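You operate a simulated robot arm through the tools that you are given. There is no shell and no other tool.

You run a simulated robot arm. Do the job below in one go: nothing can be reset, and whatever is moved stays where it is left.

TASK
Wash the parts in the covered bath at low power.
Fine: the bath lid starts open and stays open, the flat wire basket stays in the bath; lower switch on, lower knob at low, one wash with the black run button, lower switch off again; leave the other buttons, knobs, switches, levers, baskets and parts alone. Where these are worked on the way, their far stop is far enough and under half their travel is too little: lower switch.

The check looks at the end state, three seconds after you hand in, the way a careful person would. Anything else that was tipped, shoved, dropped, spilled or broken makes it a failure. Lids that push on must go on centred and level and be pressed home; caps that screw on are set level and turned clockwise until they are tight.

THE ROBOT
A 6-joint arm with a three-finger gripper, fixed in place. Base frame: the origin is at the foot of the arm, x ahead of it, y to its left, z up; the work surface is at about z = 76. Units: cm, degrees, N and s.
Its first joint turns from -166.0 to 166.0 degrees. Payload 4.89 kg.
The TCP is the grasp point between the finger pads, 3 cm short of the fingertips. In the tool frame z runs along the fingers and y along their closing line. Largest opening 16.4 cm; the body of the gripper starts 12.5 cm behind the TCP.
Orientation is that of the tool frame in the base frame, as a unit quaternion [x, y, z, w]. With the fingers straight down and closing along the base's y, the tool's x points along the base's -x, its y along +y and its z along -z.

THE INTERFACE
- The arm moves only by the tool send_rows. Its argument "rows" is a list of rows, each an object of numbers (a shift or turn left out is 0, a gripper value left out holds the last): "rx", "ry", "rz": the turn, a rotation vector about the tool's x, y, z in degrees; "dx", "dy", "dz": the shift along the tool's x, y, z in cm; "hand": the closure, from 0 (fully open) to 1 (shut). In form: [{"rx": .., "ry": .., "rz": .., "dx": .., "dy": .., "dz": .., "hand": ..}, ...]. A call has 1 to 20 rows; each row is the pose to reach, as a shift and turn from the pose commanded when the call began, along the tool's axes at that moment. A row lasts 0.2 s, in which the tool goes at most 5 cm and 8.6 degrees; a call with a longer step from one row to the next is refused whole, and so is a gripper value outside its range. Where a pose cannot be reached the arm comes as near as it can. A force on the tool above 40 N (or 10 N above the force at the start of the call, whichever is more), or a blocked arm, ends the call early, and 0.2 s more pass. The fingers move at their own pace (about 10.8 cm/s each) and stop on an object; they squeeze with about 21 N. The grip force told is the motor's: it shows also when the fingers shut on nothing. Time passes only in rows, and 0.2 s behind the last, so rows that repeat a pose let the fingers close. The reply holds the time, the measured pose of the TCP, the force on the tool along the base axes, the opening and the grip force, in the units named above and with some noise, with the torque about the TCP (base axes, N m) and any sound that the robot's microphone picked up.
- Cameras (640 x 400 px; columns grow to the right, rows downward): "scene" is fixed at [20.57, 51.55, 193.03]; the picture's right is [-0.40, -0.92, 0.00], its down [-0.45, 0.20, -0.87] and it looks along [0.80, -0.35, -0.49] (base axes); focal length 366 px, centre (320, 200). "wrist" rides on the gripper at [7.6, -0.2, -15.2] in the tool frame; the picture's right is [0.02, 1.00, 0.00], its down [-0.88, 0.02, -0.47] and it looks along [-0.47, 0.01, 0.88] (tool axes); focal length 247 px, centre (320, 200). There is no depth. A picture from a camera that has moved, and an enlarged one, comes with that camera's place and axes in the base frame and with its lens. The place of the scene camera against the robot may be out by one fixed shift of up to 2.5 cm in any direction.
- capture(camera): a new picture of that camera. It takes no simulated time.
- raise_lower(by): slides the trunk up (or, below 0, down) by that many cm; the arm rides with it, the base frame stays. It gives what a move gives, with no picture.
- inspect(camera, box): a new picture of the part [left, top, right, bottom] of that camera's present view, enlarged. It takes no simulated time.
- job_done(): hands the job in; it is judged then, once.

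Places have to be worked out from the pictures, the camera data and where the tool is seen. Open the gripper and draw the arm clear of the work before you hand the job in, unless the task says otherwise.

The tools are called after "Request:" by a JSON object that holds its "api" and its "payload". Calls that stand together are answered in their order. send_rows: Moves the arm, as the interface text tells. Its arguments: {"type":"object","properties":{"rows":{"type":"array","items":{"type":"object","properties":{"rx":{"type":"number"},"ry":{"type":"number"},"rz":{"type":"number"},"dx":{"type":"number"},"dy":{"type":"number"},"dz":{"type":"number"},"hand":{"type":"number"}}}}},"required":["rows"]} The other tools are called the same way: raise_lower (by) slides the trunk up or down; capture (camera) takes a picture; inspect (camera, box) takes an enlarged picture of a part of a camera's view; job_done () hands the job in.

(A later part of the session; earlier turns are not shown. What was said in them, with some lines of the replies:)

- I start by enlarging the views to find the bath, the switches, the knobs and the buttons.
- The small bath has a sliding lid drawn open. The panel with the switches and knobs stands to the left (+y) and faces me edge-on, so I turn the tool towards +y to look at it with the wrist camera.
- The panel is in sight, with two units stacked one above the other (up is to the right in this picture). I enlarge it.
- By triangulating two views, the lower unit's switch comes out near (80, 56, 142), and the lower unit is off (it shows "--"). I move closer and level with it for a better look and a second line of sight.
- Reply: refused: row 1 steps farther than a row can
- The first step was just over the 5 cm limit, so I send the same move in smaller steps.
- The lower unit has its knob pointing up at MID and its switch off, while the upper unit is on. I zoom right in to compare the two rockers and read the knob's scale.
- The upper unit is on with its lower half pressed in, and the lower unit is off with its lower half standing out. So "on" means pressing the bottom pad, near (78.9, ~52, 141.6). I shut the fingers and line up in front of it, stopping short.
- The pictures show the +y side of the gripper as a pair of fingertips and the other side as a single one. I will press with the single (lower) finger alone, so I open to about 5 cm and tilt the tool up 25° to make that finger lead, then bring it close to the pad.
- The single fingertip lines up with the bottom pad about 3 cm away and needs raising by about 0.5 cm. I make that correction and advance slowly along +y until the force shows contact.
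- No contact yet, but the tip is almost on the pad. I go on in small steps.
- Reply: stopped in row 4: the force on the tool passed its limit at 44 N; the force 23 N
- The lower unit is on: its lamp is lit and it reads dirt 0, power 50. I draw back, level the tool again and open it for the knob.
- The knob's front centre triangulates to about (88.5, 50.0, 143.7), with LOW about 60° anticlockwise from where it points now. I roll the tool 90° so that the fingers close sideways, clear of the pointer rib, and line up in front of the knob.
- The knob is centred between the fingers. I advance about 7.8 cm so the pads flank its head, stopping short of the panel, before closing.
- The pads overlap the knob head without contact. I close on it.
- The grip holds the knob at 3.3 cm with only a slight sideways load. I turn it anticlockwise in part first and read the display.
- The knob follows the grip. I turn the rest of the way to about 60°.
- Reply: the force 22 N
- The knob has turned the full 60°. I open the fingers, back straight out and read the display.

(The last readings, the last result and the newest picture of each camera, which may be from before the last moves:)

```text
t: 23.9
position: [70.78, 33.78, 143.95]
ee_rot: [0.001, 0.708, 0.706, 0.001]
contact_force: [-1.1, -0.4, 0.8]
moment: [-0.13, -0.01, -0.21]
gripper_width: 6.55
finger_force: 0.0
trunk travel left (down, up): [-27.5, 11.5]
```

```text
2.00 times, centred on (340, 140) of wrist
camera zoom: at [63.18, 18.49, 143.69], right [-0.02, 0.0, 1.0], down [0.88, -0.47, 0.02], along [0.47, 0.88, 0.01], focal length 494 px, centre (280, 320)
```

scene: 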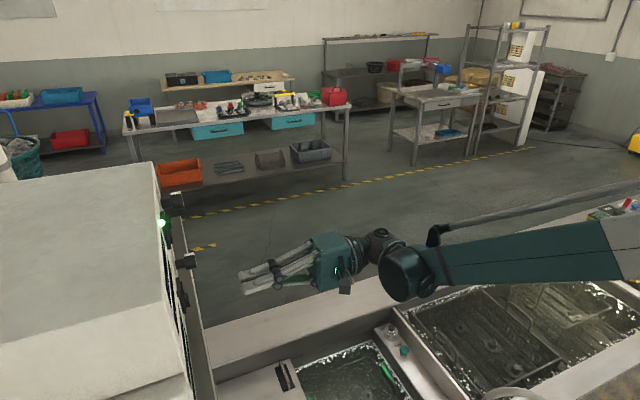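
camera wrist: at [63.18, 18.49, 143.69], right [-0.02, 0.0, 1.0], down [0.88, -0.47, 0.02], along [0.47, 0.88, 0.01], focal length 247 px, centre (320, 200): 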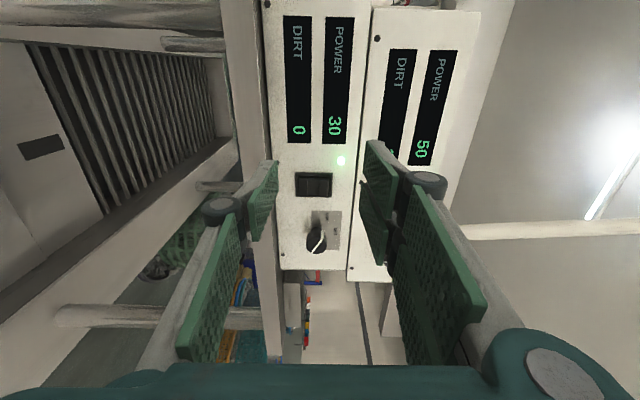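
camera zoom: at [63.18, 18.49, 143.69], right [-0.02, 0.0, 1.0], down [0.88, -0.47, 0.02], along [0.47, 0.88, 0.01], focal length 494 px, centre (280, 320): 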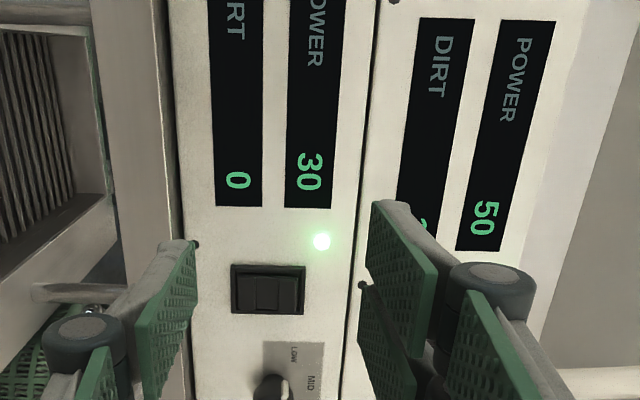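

The power now reads 30 rather than 50. I check the pointer against the LOW mark to see whether it is all the way there.

Request:
{"api": "inspect", "payload": {"camera": "wrist", "box": [280, 195, 376, 265]}}

Request:
{"api": "inspect", "payload": {"camera": "scene", "box": [160, 225, 240, 275]}}

```text
5.71 times, centred on (328, 230) of wrist
camera zoom: at [63.18, 18.49, 143.69], right [-0.02, 0.0, 1.0], down [0.88, -0.47, 0.02], along [0.47, 0.88, 0.01], focal length 1411 px, centre (274, 29)
```

zoom: 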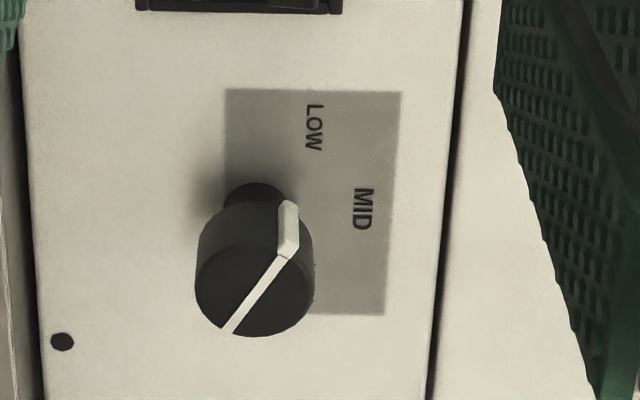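

```text
8.00 times, centred on (200, 250) of scene
camera zoom: at [20.57, 51.55, 193.03], right [-0.4, -0.92, 0.0], down [-0.45, 0.2, -0.87], along [0.8, -0.35, -0.49], focal length 2926 px, centre (1280, -200)
```

zoom: 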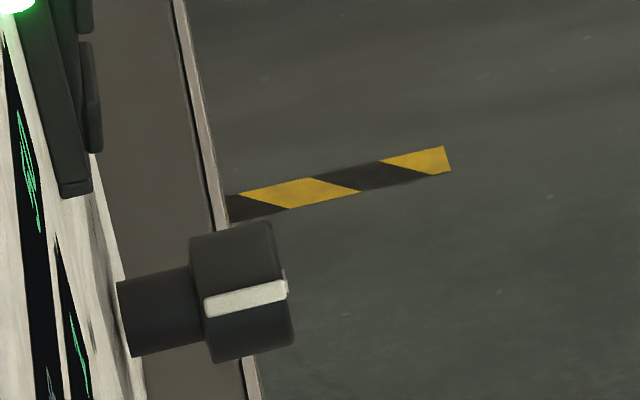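

The pointer sits on LOW with power at 30, so the knob is set. Now I swing back, turn the tool down and look over the small bath for the run button.

Request:
{"api": "send_rows", "payload": {"rows": [{"dz": -4}, {"dz": -8, "rx": 8}, {"dz": -12, "rx": 16}, {"dz": -16, "rx": 24}, {"dz": -20, "rx": 32}, {"dz": -24, "rx": 40}, {"dz": -28, "rx": 48}, {"dz": -32, "rx": 56}, {"dz": -36, "rx": 64}, {"dz": -40, "rx": 72}, {"dz": -44, "rx": 80}, {"dz": -46, "rx": 88}, {"dz": -46, "rx": 90, "dy": -3}, {"dz": -46, "rx": 90, "dy": -7}, {"dz": -46, "rx": 90, "dy": -11}, {"dz": -46, "rx": 90, "dy": -15}, {"dz": -46, "rx": 90, "dy": -18}, {"dz": -46, "rx": 90, "dy": -18}]}}

Request:
{"api": "capture", "payload": {"camera": "wrist"}}

Request:
{"api": "capture", "payload": {"camera": "scene"}}

```text
t: 27.7
position: [71.06, -12.14, 125.96]
ee_rot: [0.001, 1.0, -0.001, 0.0]
contact_force: [0.0, -0.3, 1.1]
moment: [-0.02, 0.06, 0.01]
gripper_width: 6.55
finger_force: 0.0
trunk travel left (down, up): [-27.5, 11.5]
```

```text
taken
camera wrist: at [63.36, -12.26, 141.17], right [-0.02, 1.0, 0.0], down [0.88, 0.02, 0.47], along [0.47, 0.01, -0.88], focal length 247 px, centre (320, 200)
```

wrist: 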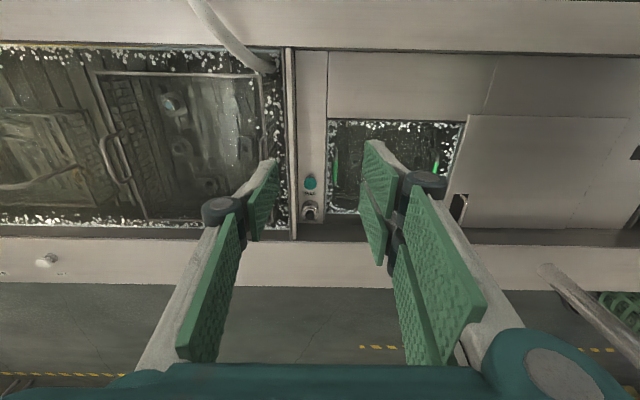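

```text
taken
```

scene: 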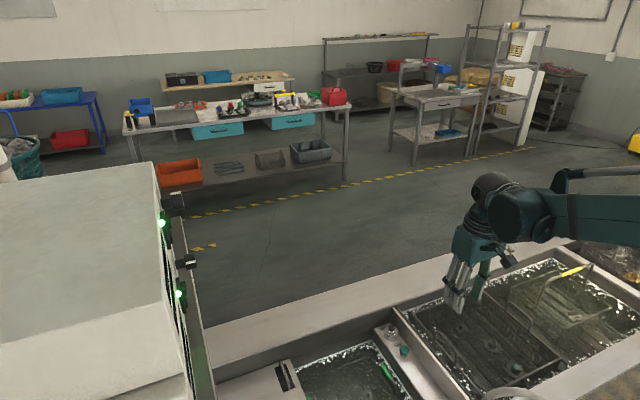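

Request:
{"api": "inspect", "payload": {"camera": "wrist", "box": [270, 150, 366, 240]}}

Request:
{"api": "inspect", "payload": {"camera": "scene", "box": [340, 300, 440, 400]}}

Request:
{"api": "inspect", "payload": {"camera": "wrist", "box": [0, 0, 300, 190]}}

Request:
{"api": "inspect", "payload": {"camera": "scene", "box": [500, 190, 640, 280]}}

```text
4.44 times, centred on (318, 195) of wrist
camera zoom: at [63.36, -12.26, 141.17], right [-0.02, 1.0, 0.0], down [0.88, 0.02, 0.47], along [0.47, 0.01, -0.88], focal length 1098 px, centre (329, 222)
```

zoom: 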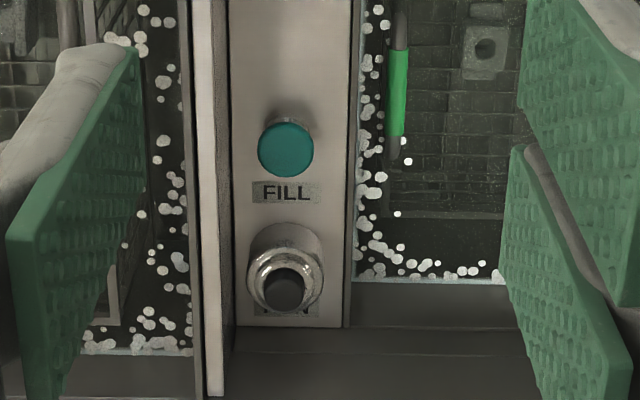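

```text
4.00 times, centred on (390, 350) of scene
camera zoom: at [20.57, 51.55, 193.03], right [-0.4, -0.92, 0.0], down [-0.45, 0.2, -0.87], along [0.8, -0.35, -0.49], focal length 1463 px, centre (40, -400)
```

zoom: 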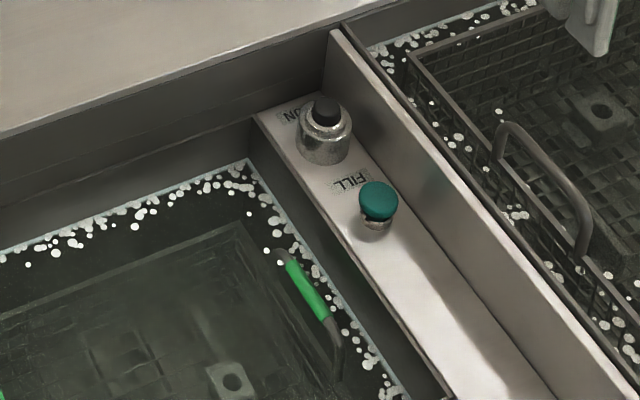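

```text
2.11 times, centred on (150, 95) of wrist
camera zoom: at [63.36, -12.26, 141.17], right [-0.02, 1.0, 0.0], down [0.88, 0.02, 0.47], along [0.47, 0.01, -0.88], focal length 520 px, centre (678, 421)
```

zoom: 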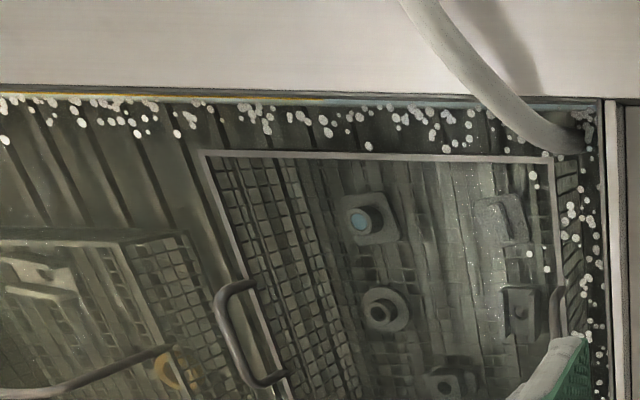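

```text
4.44 times, centred on (570, 235) of scene
camera zoom: at [20.57, 51.55, 193.03], right [-0.4, -0.92, 0.0], down [-0.45, 0.2, -0.87], along [0.8, -0.35, -0.49], focal length 1626 px, centre (-791, 44)
```

zoom: 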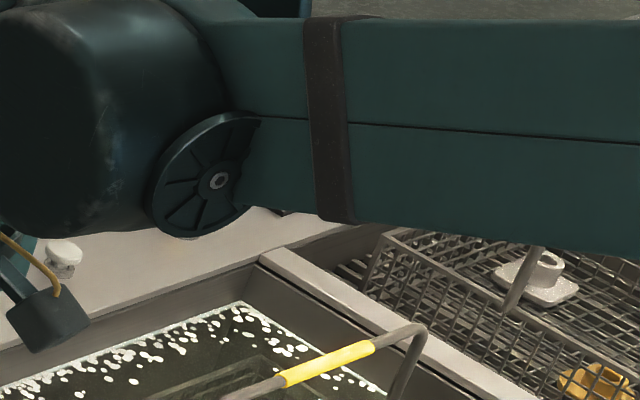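

The black RUN button sits in a chrome collar beside the green FILL button, next to the divider wall. I enlarge it and move nearer for a precise fix.

Request:
{"api": "inspect", "payload": {"camera": "scene", "box": [375, 310, 439, 360]}}

Request:
{"api": "send_rows", "payload": {"rows": [{"dx": -3, "dz": 3}, {"dx": -6, "dz": 6}, {"dx": -9, "dz": 9}, {"dx": -12, "dz": 12}, {"dx": -14, "dz": 14}, {"dx": -14, "dz": 14}]}}

Request:
{"api": "capture", "payload": {"camera": "wrist"}}

Request:
{"api": "capture", "payload": {"camera": "scene"}}

```text
8.00 times, centred on (407, 335) of scene
camera zoom: at [20.57, 51.55, 193.03], right [-0.4, -0.92, 0.0], down [-0.45, 0.2, -0.87], along [0.8, -0.35, -0.49], focal length 2926 px, centre (-376, -880)
```

zoom: 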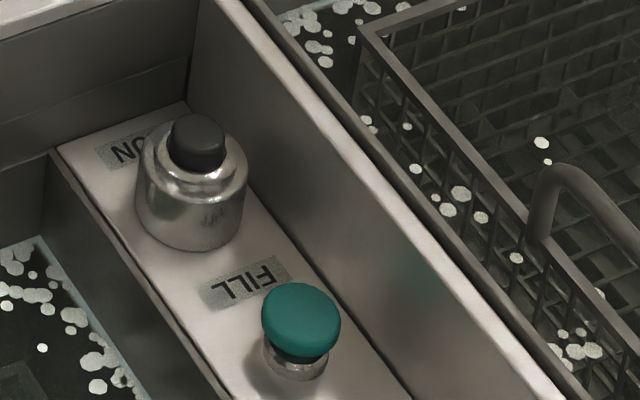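

```text
t: 29.1
position: [85.2, -12.37, 111.84]
ee_rot: [0.0, 1.0, -0.001, 0.0]
contact_force: [1.5, -0.2, -0.2]
moment: [0.02, 0.14, -0.01]
gripper_width: 6.56
finger_force: 0.1
trunk travel left (down, up): [-27.5, 11.5]
```

```text
taken
camera wrist: at [77.53, -12.5, 127.04], right [-0.02, 1.0, 0.0], down [0.88, 0.02, 0.47], along [0.47, 0.01, -0.88], focal length 247 px, centre (320, 200)
```

wrist: 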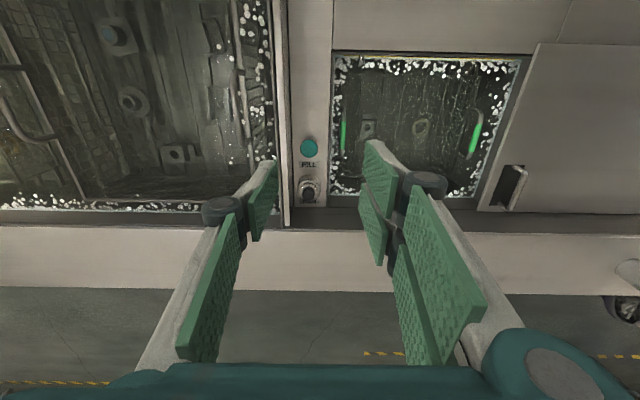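

```text
taken
```

scene: 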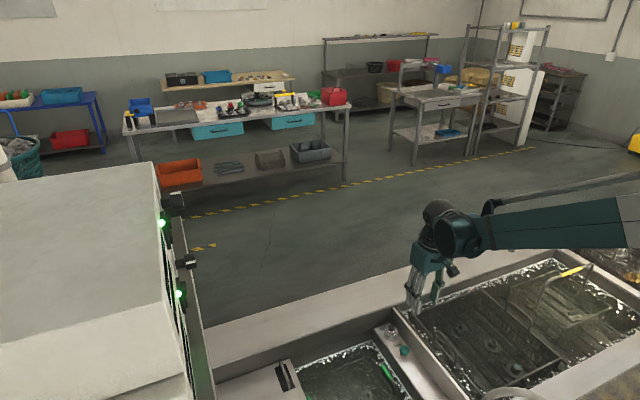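

Request:
{"api": "inspect", "payload": {"camera": "wrist", "box": [265, 125, 361, 235]}}

Request:
{"api": "inspect", "payload": {"camera": "scene", "box": [340, 220, 500, 350]}}

```text
3.64 times, centred on (313, 180) of wrist
camera zoom: at [77.53, -12.5, 127.04], right [-0.02, 1.0, 0.0], down [0.88, 0.02, 0.47], along [0.47, 0.01, -0.88], focal length 898 px, centre (346, 273)
```

zoom: 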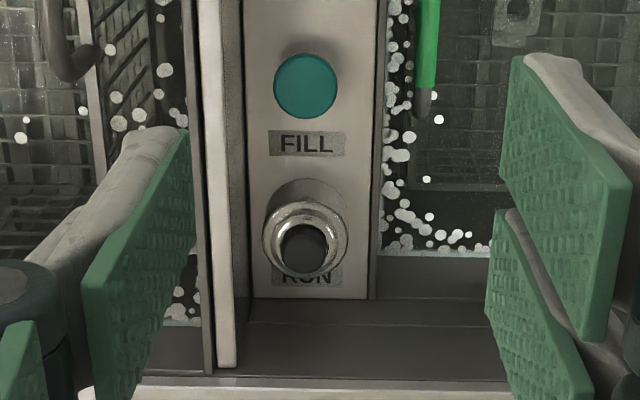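

```text
3.08 times, centred on (420, 285) of scene
camera zoom: at [20.57, 51.55, 193.03], right [-0.4, -0.92, 0.0], down [-0.45, 0.2, -0.87], along [0.8, -0.35, -0.49], focal length 1125 px, centre (12, -62)
```

zoom: 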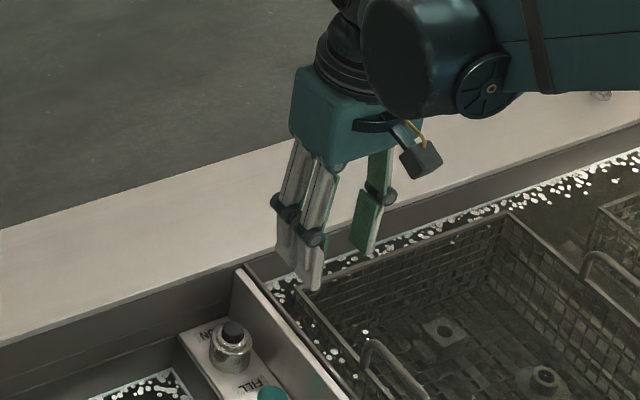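

The button is near (101, -14.4, ~79), but these views are nearly in line with it, so the height is uncertain. I shift the camera sideways to get a good baseline.

Request:
{"api": "send_rows", "payload": {"rows": [{"dy": 4.5}, {"dy": 9}, {"dy": 13.5}, {"dy": 18}, {"dy": 22}, {"dy": 25}, {"dy": 25}]}}

Request:
{"api": "capture", "payload": {"camera": "wrist"}}

Request:
{"api": "inspect", "payload": {"camera": "wrist", "box": [150, 125, 278, 245]}}

```text
t: 30.7
position: [85.12, 12.86, 111.87]
ee_rot: [0.0, 1.0, 0.0, 0.0]
contact_force: [-0.1, 0.4, -1.0]
moment: [-0.09, -0.02, 0.0]
gripper_width: 6.56
finger_force: 0.0
trunk travel left (down, up): [-27.5, 11.5]
```

```text
taken
camera wrist: at [77.4, 12.72, 127.15], right [-0.02, 1.0, 0.0], down [0.88, 0.02, 0.47], along [0.47, 0.01, -0.88], focal length 247 px, centre (320, 200)
```

wrist: 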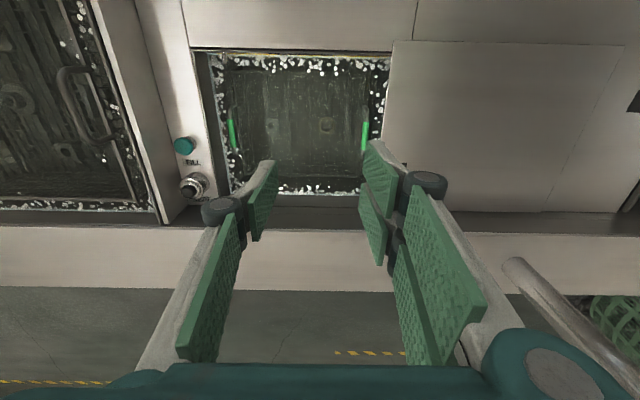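

```text
3.33 times, centred on (214, 185) of wrist
camera zoom: at [77.4, 12.72, 127.15], right [-0.02, 1.0, 0.0], down [0.88, 0.02, 0.47], along [0.47, 0.01, -0.88], focal length 823 px, centre (673, 250)
```

zoom: 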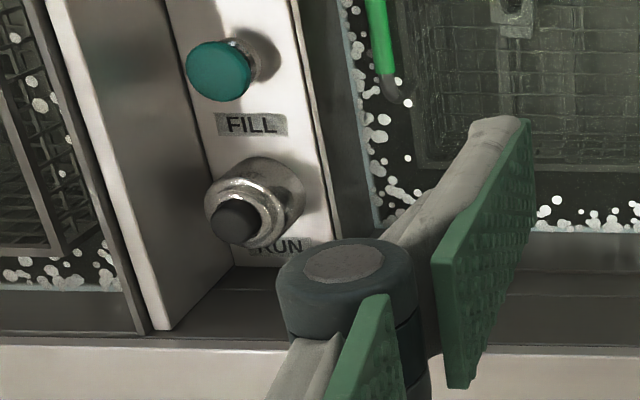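

With a 25 cm baseline, the cap top fixes at (100.5, -14.4, 80.9). The divider wall is at y≈-18.5 with its top near z≈85, and the back wall is at x≈106. I shut the fingers and go above the button, checking whether the arm reaches that far.

Request:
{"api": "send_rows", "payload": {"rows": [{"dx": -2, "dy": -3.5, "dz": 1.2, "hand": 1}, {"dx": -4, "dy": -7, "dz": 2.4, "hand": 1}, {"dx": -6, "dy": -10.5, "dz": 3.6}, {"dx": -8, "dy": -14, "dz": 4.8}, {"dx": -10, "dy": -17.5, "dz": 6}, {"dx": -12, "dy": -21, "dz": 7.2}, {"dx": -14, "dy": -24.5, "dz": 8.4}, {"dx": -15.4, "dy": -27.1, "dz": 10}, {"dx": -15.4, "dy": -27.1, "dz": 13}, {"dx": -15.4, "dy": -27.1, "dz": 16}, {"dx": -15.4, "dy": -27.1, "dz": 17}, {"dx": -15.4, "dy": -27.1, "dz": 17}]}}

Request:
{"api": "capture", "payload": {"camera": "wrist"}}

Request:
{"api": "capture", "payload": {"camera": "scene"}}

```text
t: 33.3
position: [100.49, -14.49, 95.01]
ee_rot: [0.001, 1.0, 0.0, 0.0]
contact_force: [0.4, 0.1, -0.4]
moment: [-0.02, 0.01, 0.05]
gripper_width: 0.0
finger_force: 21.1
trunk travel left (down, up): [-27.5, 11.5]
```

```text
taken
camera wrist: at [92.73, -14.56, 110.21], right [-0.02, 1.0, 0.0], down [0.88, 0.02, 0.47], along [0.47, 0.01, -0.88], focal length 247 px, centre (320, 200)
```

wrist: 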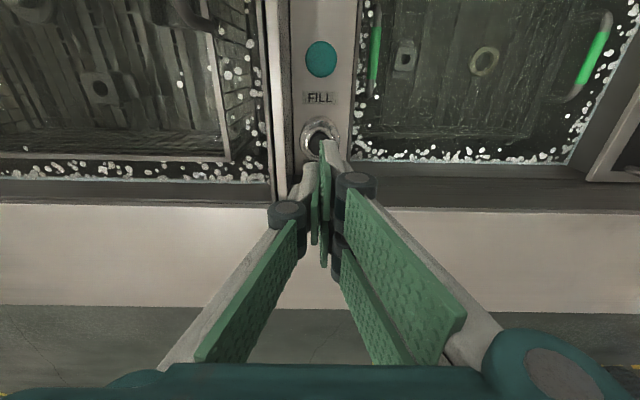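

```text
taken
```

scene: 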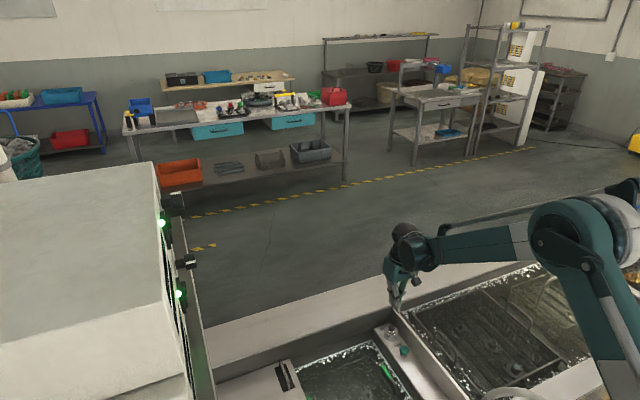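

It reaches. I check the alignment over the cap before going down.

Request:
{"api": "inspect", "payload": {"camera": "wrist", "box": [270, 90, 370, 180]}}

Request:
{"api": "inspect", "payload": {"camera": "scene", "box": [350, 240, 450, 370]}}

```text
4.44 times, centred on (320, 135) of wrist
camera zoom: at [92.73, -14.56, 110.21], right [-0.02, 1.0, 0.0], down [0.88, 0.02, 0.47], along [0.47, 0.01, -0.88], focal length 1098 px, centre (320, 489)
```

zoom: 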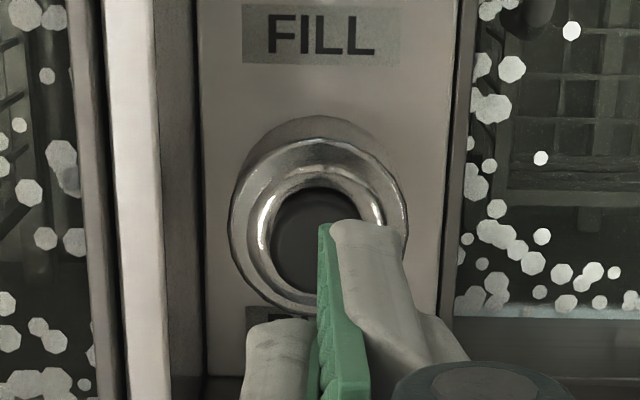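

```text
3.08 times, centred on (400, 305) of scene
camera zoom: at [20.57, 51.55, 193.03], right [-0.4, -0.92, 0.0], down [-0.45, 0.2, -0.87], along [0.8, -0.35, -0.49], focal length 1125 px, centre (74, -123)
```

zoom: 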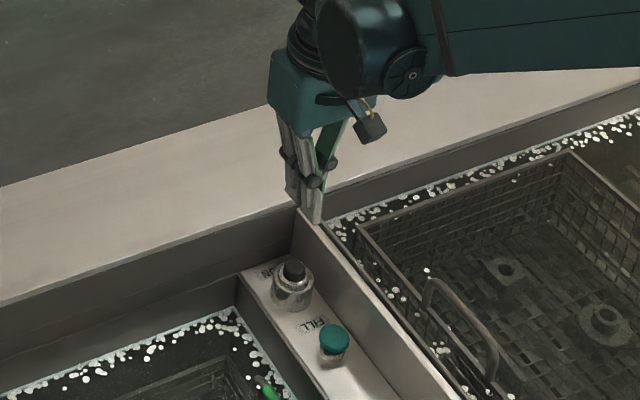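

The closed tips are centred over the cap within a few millimetres. I shift 0.4 cm away from the divider wall and go down to just above the cap.

Request:
{"api": "send_rows", "payload": {"rows": [{"dy": 0.4, "dz": 3}, {"dy": 0.4, "dz": 6}, {"dy": 0.4, "dz": 8.5}, {"dy": 0.4, "dz": 10}, {"dy": 0.4, "dz": 10}]}}

Request:
{"api": "inspect", "payload": {"camera": "scene", "box": [350, 270, 450, 370]}}

Request:
{"api": "capture", "payload": {"camera": "wrist"}}

```text
t: 34.5
position: [100.18, -14.08, 84.87]
ee_rot: [0.001, 1.0, -0.001, 0.0]
contact_force: [0.9, 0.2, 0.7]
moment: [-0.02, 0.02, 0.0]
gripper_width: 0.0
finger_force: 21.4
trunk travel left (down, up): [-27.5, 11.5]
```

```text
4.00 times, centred on (400, 320) of scene
camera zoom: at [20.57, 51.55, 193.03], right [-0.4, -0.92, 0.0], down [-0.45, 0.2, -0.87], along [0.8, -0.35, -0.49], focal length 1463 px, centre (0, -280)
```

zoom: 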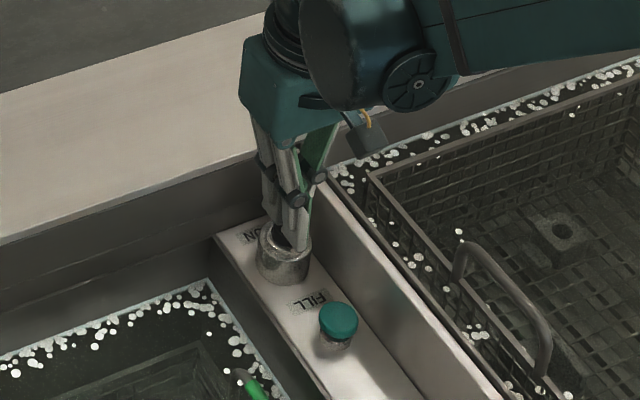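

```text
taken
camera wrist: at [92.61, -14.19, 100.19], right [-0.02, 1.0, 0.0], down [0.88, 0.02, 0.47], along [0.47, 0.01, -0.88], focal length 247 px, centre (320, 200)
```

wrist: 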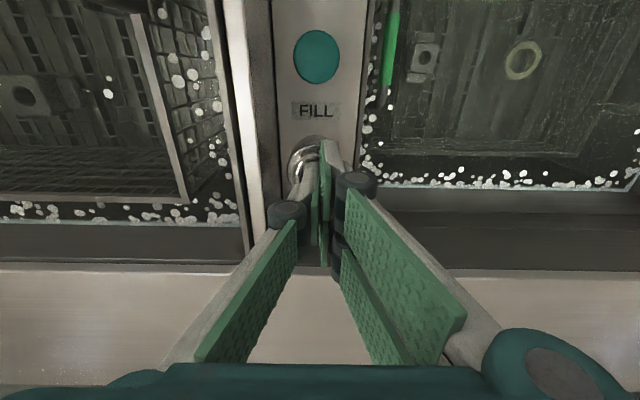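

The tips are about 1 cm above the cap, and the reach is just at its limit but good enough. I press slowly and watch for contact.

Request:
{"api": "send_rows", "payload": {"rows": [{"dz": 0.3}, {"dz": 0.6}, {"dz": 0.8}, {"dz": 1.0}, {"dz": 1.2}]}}

Request:
{"api": "inspect", "payload": {"camera": "scene", "box": [350, 270, 450, 370]}}

Request:
{"api": "inspect", "payload": {"camera": "scene", "box": [280, 290, 440, 400]}}

```text
t: 35.7
position: [100.46, -14.18, 83.77]
ee_rot: [0.001, 1.0, 0.0, 0.0]
contact_force: [0.1, -0.8, 0.6]
moment: [-0.06, -0.01, -0.04]
gripper_width: 0.0
finger_force: 21.3
trunk travel left (down, up): [-27.5, 11.5]
```

```text
4.00 times, centred on (400, 320) of scene
camera zoom: at [20.57, 51.55, 193.03], right [-0.4, -0.92, 0.0], down [-0.45, 0.2, -0.87], along [0.8, -0.35, -0.49], focal length 1463 px, centre (0, -280)
```

zoom: 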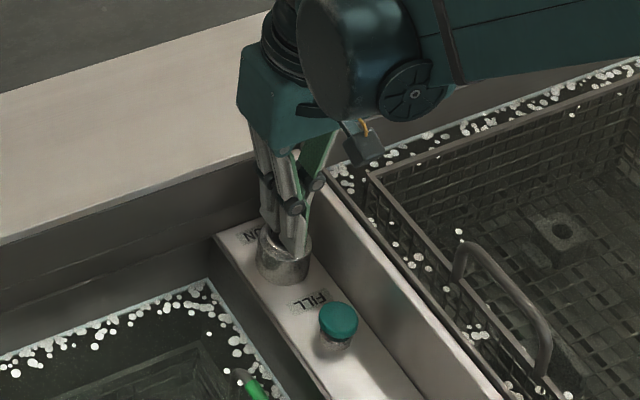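

```text
3.64 times, centred on (360, 345) of scene
camera zoom: at [20.57, 51.55, 193.03], right [-0.4, -0.92, 0.0], down [-0.45, 0.2, -0.87], along [0.8, -0.35, -0.49], focal length 1330 px, centre (174, -327)
```

zoom: 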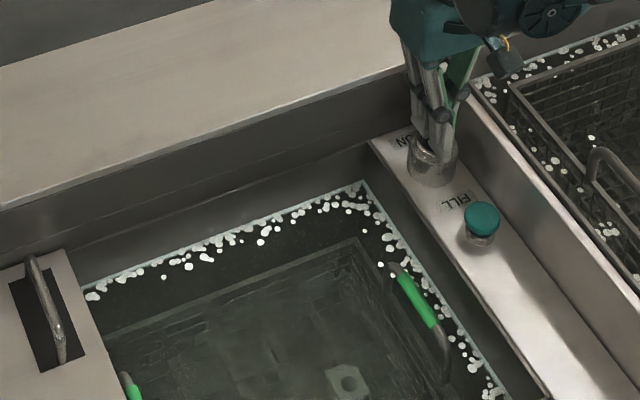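

No force yet. I continue down in 0.2 cm steps.

Request:
{"api": "send_rows", "payload": {"rows": [{"dz": 0.2}, {"dz": 0.4}, {"dz": 0.6}]}}

Request:
{"api": "inspect", "payload": {"camera": "scene", "box": [350, 270, 450, 370]}}

```text
t: 36.5
position: [100.4, -14.09, 83.31]
ee_rot: [0.0, 1.0, -0.001, 0.001]
contact_force: [3.8, 2.5, 9.1]
moment: [0.06, -0.12, 0.02]
gripper_width: 0.58
finger_force: 45.1
trunk travel left (down, up): [-27.5, 11.5]
heard: click
```

```text
4.00 times, centred on (400, 320) of scene
camera zoom: at [20.57, 51.55, 193.03], right [-0.4, -0.92, 0.0], down [-0.45, 0.2, -0.87], along [0.8, -0.35, -0.49], focal length 1463 px, centre (0, -280)
```

zoom: 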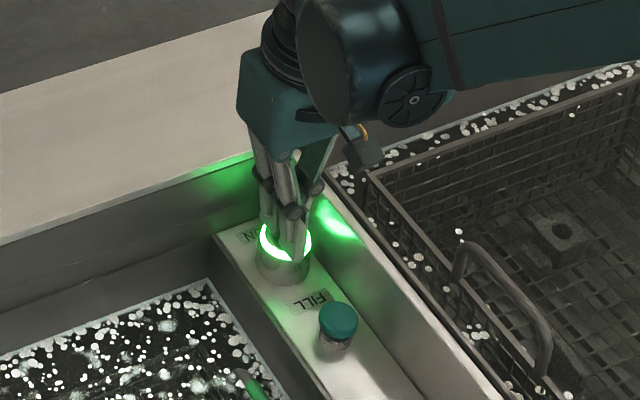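

I heard a click, the collar ring lit green and the bath is agitating: the wash is running. I lift straight up off the button and wait for it to finish.

Request:
{"api": "send_rows", "payload": {"rows": [{"dz": -0.5}, {"dz": -1.5}, {"dz": -4}, {"dz": -8}, {"dz": -12}, {"dz": -16}, {"dz": -20}, {"dz": -20}]}}

Request:
{"api": "inspect", "payload": {"camera": "scene", "box": [280, 270, 450, 400]}}

Request:
{"api": "capture", "payload": {"camera": "wrist"}}

```text
t: 38.3
position: [100.15, -13.96, 103.33]
ee_rot: [0.002, 1.0, -0.001, 0.001]
contact_force: [-0.3, -0.4, 1.3]
moment: [0.02, -0.07, 0.01]
gripper_width: 0.0
finger_force: 45.2
trunk travel left (down, up): [-27.5, 11.5]
```

```text
3.08 times, centred on (365, 335) of scene
camera zoom: at [20.57, 51.55, 193.03], right [-0.4, -0.92, 0.0], down [-0.45, 0.2, -0.87], along [0.8, -0.35, -0.49], focal length 1125 px, centre (182, -215)
```

zoom: 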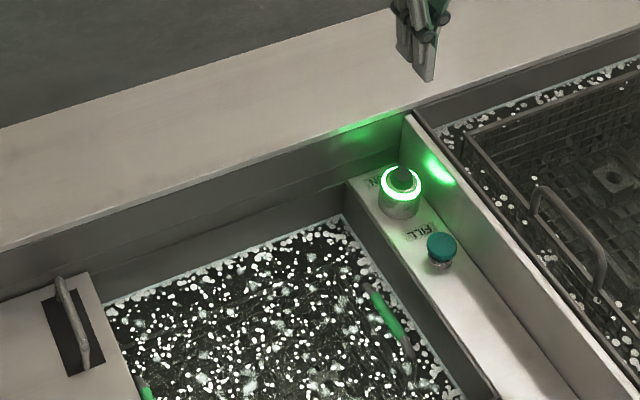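

```text
taken
camera wrist: at [92.65, -14.09, 118.43], right [-0.02, 1.0, 0.0], down [0.88, 0.02, 0.47], along [0.47, 0.01, -0.88], focal length 247 px, centre (320, 200)
```

wrist: 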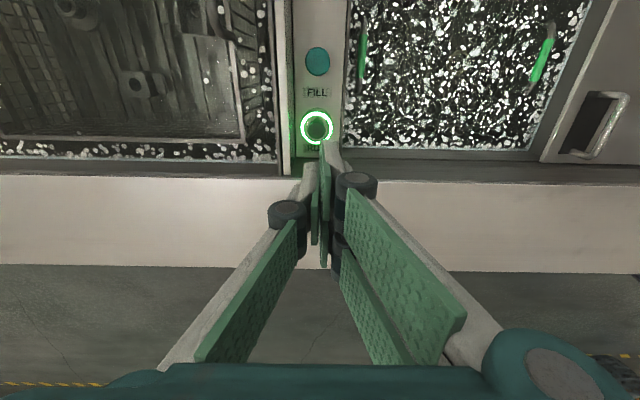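

The wash is running. Meanwhile I retrace my path up and back towards the panel, watching for the end of the cycle before I switch off.

Request:
{"api": "send_rows", "payload": {"rows": [{"dx": 2.5, "dz": -3.1}, {"dx": 5, "dz": -6.2}, {"dx": 7.5, "dz": -9.3}, {"dx": 10, "dz": -12.4}, {"dx": 12.5, "dz": -15.5}, {"dx": 15, "dz": -18.6}, {"dx": 17.5, "dz": -21.7}, {"dx": 20, "dz": -25}, {"dx": 22.5, "dz": -28}, {"dx": 25, "dz": -31}, {"dx": 27, "dz": -34}, {"dx": 29, "dz": -37}, {"dx": 29, "dz": -40}, {"dx": 29, "dz": -40}]}}

Request:
{"api": "inspect", "payload": {"camera": "scene", "box": [280, 270, 450, 400]}}

```text
t: 41.3
position: [71.34, -13.94, 143.35]
ee_rot: [0.002, 1.0, -0.001, 0.0]
contact_force: [-0.5, 0.8, 0.5]
moment: [0.0, -0.06, 0.0]
gripper_width: 0.01
finger_force: 44.5
trunk travel left (down, up): [-27.5, 11.5]
```

```text
3.08 times, centred on (365, 335) of scene
camera zoom: at [20.57, 51.55, 193.03], right [-0.4, -0.92, 0.0], down [-0.45, 0.2, -0.87], along [0.8, -0.35, -0.49], focal length 1125 px, centre (182, -215)
```

zoom: 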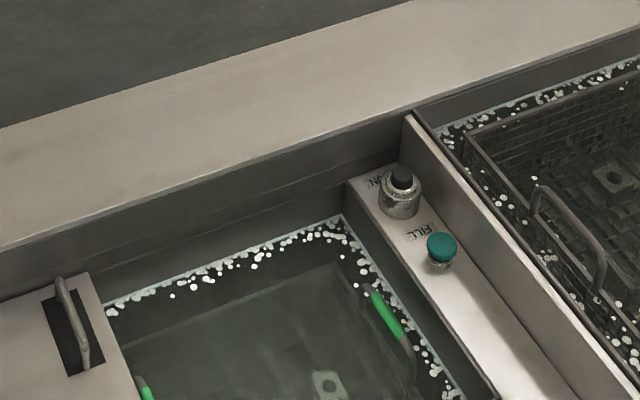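

The cycle has ended: the ring is dark, the bath is calm, and it was one wash. I return to the panel with the single finger leading again, lined up this time with the top pad of the lower switch at z≈144.7.

Request:
{"api": "send_rows", "payload": {"rows": [{"rx": -8, "dy": 3.3, "dz": -0.2, "dx": -0.6, "hand": 0.787}, {"rx": -16, "dy": 6.6, "dz": -0.4, "dx": -1.2}, {"rx": -24, "dy": 9.9, "dz": -0.6, "dx": -1.8}, {"rx": -32, "dy": 13.2, "dz": -0.8, "dx": -2.4}, {"rx": -40, "dy": 16.5, "dz": -1.0, "dx": -3.0}, {"rx": -48, "dy": 19.8, "dz": -1.2, "dx": -3.6}, {"rx": -56, "dy": 23.1, "dz": -1.4, "dx": -4.2}, {"rx": -64, "dy": 26.4, "dz": -1.6, "dx": -4.8}, {"rx": -72, "dy": 29.7, "dz": -1.8, "dx": -5.4}, {"rx": -80, "dy": 33, "dz": -2.0, "dx": -6.0}, {"rx": -88, "dy": 36.3, "dz": -2.1, "dx": -6.6}, {"rx": -96, "dy": 39.6, "dz": -2.2, "dx": -7.2}, {"rx": -104, "dy": 42.9, "dz": -2.25, "dx": -7.8}, {"rx": -112, "dy": 46.2, "dz": -2.25, "dx": -8.2}, {"rx": -115, "dy": 49, "dz": -2.25, "dx": -8.2}, {"rx": -115, "dy": 52, "dz": -2.25, "dx": -8.2}, {"rx": -115, "dy": 55, "dz": -2.25, "dx": -8.2}, {"rx": -115, "dy": 55, "dz": -2.25, "dx": -8.2}]}}

Request:
{"api": "capture", "payload": {"camera": "wrist"}}

Request:
{"api": "inspect", "payload": {"camera": "scene", "box": [150, 200, 350, 325]}}

```text
t: 45.1
position: [79.7, 40.86, 145.4]
ee_rot: [0.0, 0.538, 0.843, 0.001]
contact_force: [0.4, 0.4, 0.3]
moment: [-0.01, 0.01, -0.04]
gripper_width: 3.5
finger_force: 0.1
trunk travel left (down, up): [-27.5, 11.5]
```

```text
taken
camera wrist: at [72.01, 27.16, 138.82], right [-0.02, -0.42, 0.91], down [0.88, -0.44, -0.18], along [0.47, 0.79, 0.38], focal length 247 px, centre (320, 200)
```

wrist: 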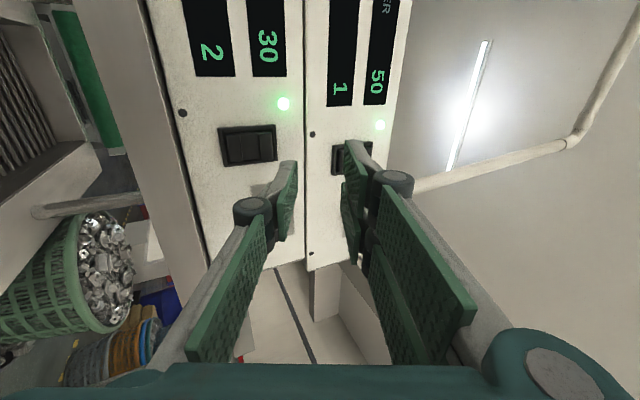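

```text
3.20 times, centred on (250, 262) of scene
camera zoom: at [20.57, 51.55, 193.03], right [-0.4, -0.92, 0.0], down [-0.45, 0.2, -0.87], along [0.8, -0.35, -0.49], focal length 1170 px, centre (544, 0)
```

zoom: 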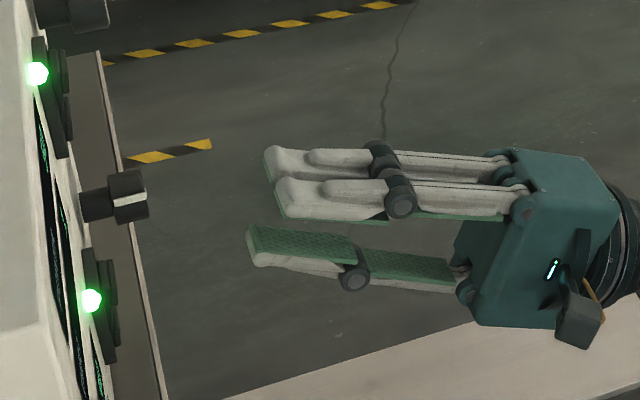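

The lower unit still reads power 30 and is on. I advance 5.5 cm and check the tip against the top pad.

Request:
{"api": "send_rows", "payload": {"rows": [{"dx": 0.1, "dy": -0.85, "dz": 1.81}, {"dx": 0.2, "dy": -1.69, "dz": 3.62}, {"dx": 0.2, "dy": -2.33, "dz": 4.98}, {"dx": 0.2, "dy": -2.33, "dz": 4.98}]}}

Request:
{"api": "inspect", "payload": {"camera": "wrist", "box": [210, 100, 390, 220]}}

Request:
{"api": "inspect", "payload": {"camera": "scene", "box": [150, 200, 310, 300]}}

```text
t: 46.1
position: [79.49, 46.46, 145.28]
ee_rot: [0.0, 0.538, 0.843, 0.001]
contact_force: [0.0, 0.4, 0.3]
moment: [0.04, 0.01, -0.02]
gripper_width: 3.49
finger_force: 0.0
trunk travel left (down, up): [-27.5, 11.5]
```

```text
3.33 times, centred on (300, 160) of wrist
camera zoom: at [71.77, 32.78, 138.71], right [-0.02, -0.42, 0.91], down [0.88, -0.44, -0.18], along [0.47, 0.79, 0.38], focal length 823 px, centre (387, 333)
```

zoom: 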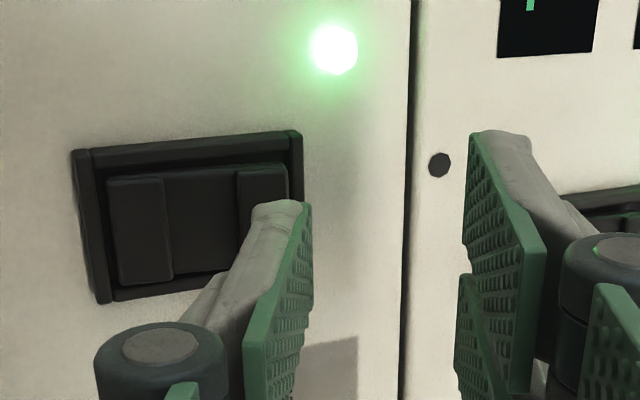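

```text
4.00 times, centred on (230, 250) of scene
camera zoom: at [20.57, 51.55, 193.03], right [-0.4, -0.92, 0.0], down [-0.45, 0.2, -0.87], along [0.8, -0.35, -0.49], focal length 1463 px, centre (680, 0)
```

zoom: 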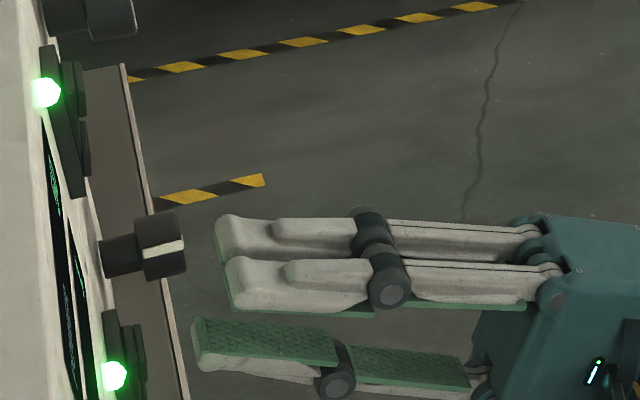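

The tip lines up with the centre of the top pad. I press it slowly along +y.

Request:
{"api": "send_rows", "payload": {"rows": [{"dy": -0.42, "dz": 0.91}, {"dy": -0.68, "dz": 1.45}, {"dy": -0.8, "dz": 1.72}, {"dy": -0.93, "dz": 1.99}, {"dy": -1.06, "dz": 2.26}, {"dy": -1.18, "dz": 2.54}, {"dy": -1.31, "dz": 2.81}, {"dy": -1.44, "dz": 3.08}]}}

Request:
{"api": "capture", "payload": {"camera": "wrist"}}

Request:
{"api": "inspect", "payload": {"camera": "scene", "box": [150, 200, 310, 300]}}

```text
t: 47.9
position: [79.49, 50.0, 145.31]
ee_rot: [0.0, 0.538, 0.843, 0.001]
contact_force: [0.2, -5.6, -2.1]
moment: [-0.12, -0.02, 0.0]
gripper_width: 3.93
finger_force: 0.1
trunk travel left (down, up): [-27.5, 11.5]
```

```text
taken
camera wrist: at [71.82, 36.19, 138.71], right [-0.02, -0.42, 0.91], down [0.88, -0.44, -0.18], along [0.47, 0.79, 0.38], focal length 247 px, centre (320, 200)
```

wrist: 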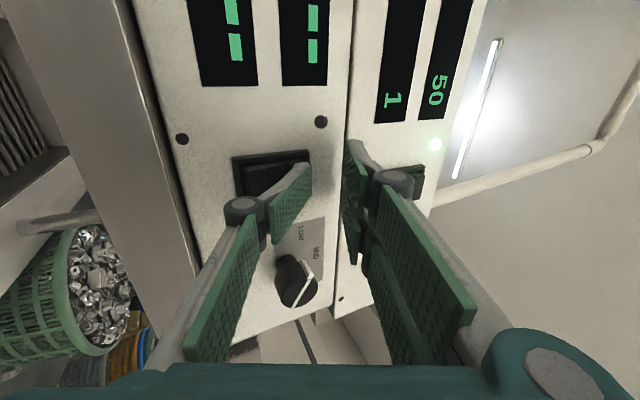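

```text
4.00 times, centred on (230, 250) of scene
camera zoom: at [20.57, 51.55, 193.03], right [-0.4, -0.92, 0.0], down [-0.45, 0.2, -0.87], along [0.8, -0.35, -0.49], focal length 1463 px, centre (680, 0)
```

zoom: 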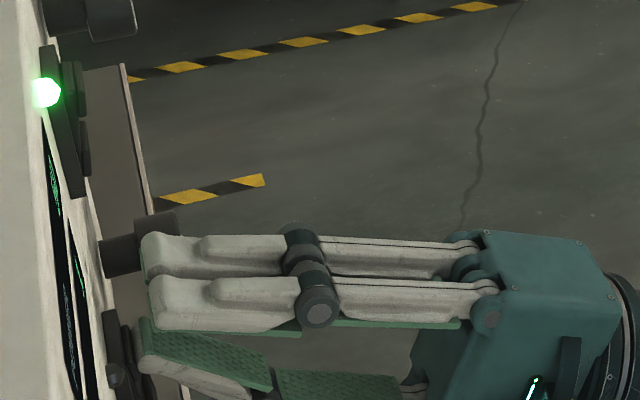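

The lower unit is off ("--", lamp out). I back straight away and check the switch, the knob and the bath.

Request:
{"api": "send_rows", "payload": {"rows": [{"dy": 1.27, "dz": -2.72}, {"dy": 2.54, "dz": -5.44}, {"dy": 4.2, "dz": -9.06}, {"dy": 5.9, "dz": -12.7, "rx": 8}, {"dy": 7.6, "dz": -16.3, "rx": 16}, {"dy": 9.3, "dz": -19.9, "rx": 24}, {"dy": 9.3, "dz": -19.9, "rx": 25, "dx": 3, "hand": 0.3}, {"dy": 9.3, "dz": -19.9, "rx": 25, "dx": 7}, {"dy": 9.3, "dz": -19.9, "rx": 25, "dx": 11}, {"dy": 9.3, "dz": -19.9, "rx": 25, "dx": 11}]}}

Request:
{"api": "capture", "payload": {"camera": "wrist"}}

Request:
{"api": "inspect", "payload": {"camera": "wrist", "box": [250, 60, 430, 280]}}

Request:
{"api": "capture", "payload": {"camera": "scene"}}

```text
t: 50.1
position: [68.07, 27.94, 145.29]
ee_rot: [0.0, 0.708, 0.707, 0.001]
contact_force: [-1.2, -0.2, 0.0]
moment: [-0.1, 0.01, -0.24]
gripper_width: 11.48
finger_force: 0.0
trunk travel left (down, up): [-27.5, 11.5]
```

```text
taken
camera wrist: at [60.47, 12.86, 145.15], right [-0.02, 0.0, 1.0], down [0.88, -0.47, 0.02], along [0.47, 0.88, 0.01], focal length 247 px, centre (320, 200)
```

wrist: 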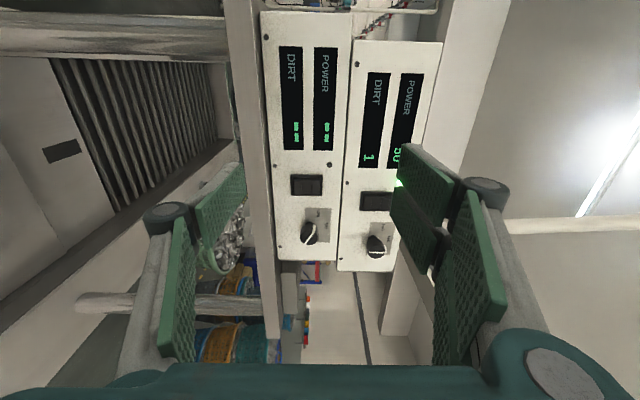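

```text
1.82 times, centred on (340, 170) of wrist
camera zoom: at [60.47, 12.86, 145.15], right [-0.02, 0.0, 1.0], down [0.88, -0.47, 0.02], along [0.47, 0.88, 0.01], focal length 449 px, centre (284, 254)
```

zoom: 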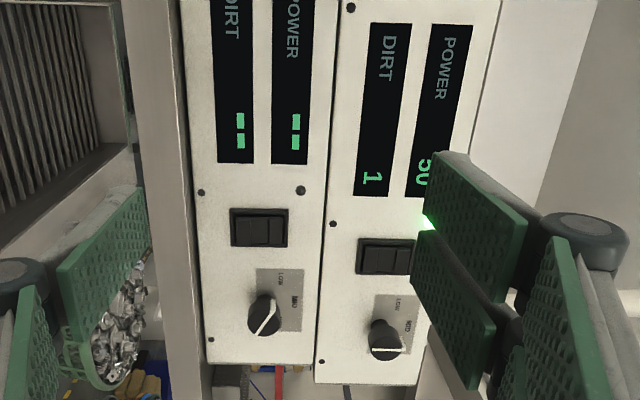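

```text
taken
```

scene: 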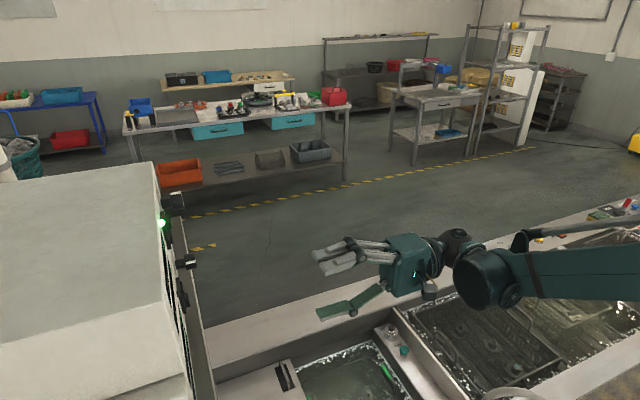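

The lower unit is off with its knob on LOW. The upper unit is unchanged, the bath is quiet, and the lid and basket are in place. I open the gripper fully and draw back to a clear pose.

Request:
{"api": "send_rows", "payload": {"rows": [{"dz": -4, "hand": 0}, {"dz": -8, "dy": 2}, {"dz": -12, "dy": 5, "rx": 8}, {"dz": -16, "dy": 8, "rx": 16}, {"dz": -20, "dy": 11, "rx": 24}, {"dz": -22, "dy": 14, "rx": 32}, {"dz": -22, "dy": 17, "rx": 40}, {"dz": -22, "dy": 18, "rx": 48}, {"dz": -22, "dy": 18, "rx": 56}, {"dz": -22, "dy": 18, "rx": 64}, {"dz": -22, "dy": 18, "rx": 72}, {"dz": -22, "dy": 18, "rx": 80}, {"dz": -22, "dy": 18, "rx": 88}, {"dz": -22, "dy": 18, "rx": 90}, {"dz": -22, "dy": 18, "rx": 90}]}}

Request:
{"api": "capture", "payload": {"camera": "wrist"}}

Request:
{"api": "capture", "payload": {"camera": "scene"}}

```text
t: 53.3
position: [68.3, 5.94, 163.37]
ee_rot: [0.001, 1.0, 0.0, 0.0]
contact_force: [0.4, -0.3, -1.0]
moment: [-0.03, 0.0, -0.01]
gripper_width: 16.39
finger_force: 0.0
trunk travel left (down, up): [-27.5, 11.5]
```

```text
taken
camera wrist: at [60.69, 5.9, 178.62], right [-0.02, 1.0, 0.0], down [0.88, 0.02, 0.47], along [0.47, 0.01, -0.88], focal length 247 px, centre (320, 200)
```

wrist: 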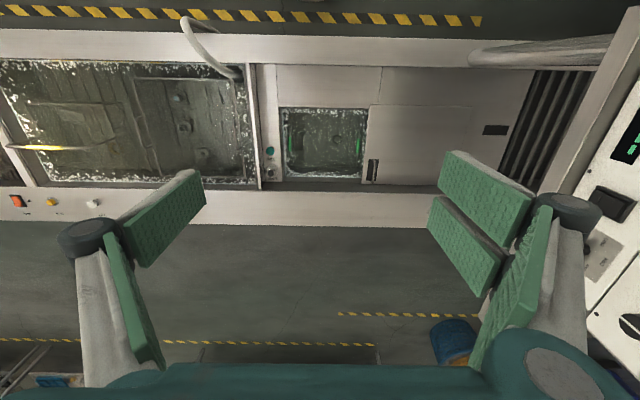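

```text
taken
```

scene: 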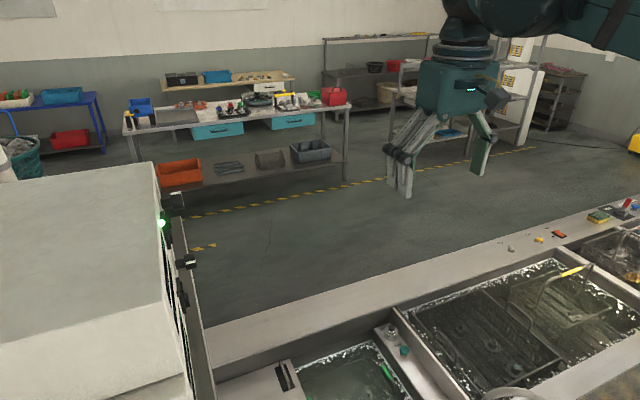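

The arm is clear and open. The lower switch is off, the knob is at LOW, one wash is done, and nothing else was moved, so I hand the job in.

Request:
{"api": "job_done", "payload": {}}

```text
The job is handed in.
```

I washed the parts in the covered bath once at low power and handed the job in. The result of the check hasn't come back.

- **Lower switch:** I switched it on for the wash. It is off again now, with the lamp out and the display showing "--".
- **Lower knob:** It points at LOW. With the unit on, the power reading dropped from 50 to 30.
- **Wash:** I pressed the black RUN button once, heard a click, and saw its ring light green while the bath churned. I waited until the ring went dark and the bath was calm before switching off. The lower unit's dirt reading went from 0 to 2 over the wash.
- **Everything else:** The lid stayed open and the wire basket stayed in the bath. I did not touch any other buttons, knobs or switches, and the last pictures show nothing moved or spilled.

The arm finished clear of the work with the gripper fully open.
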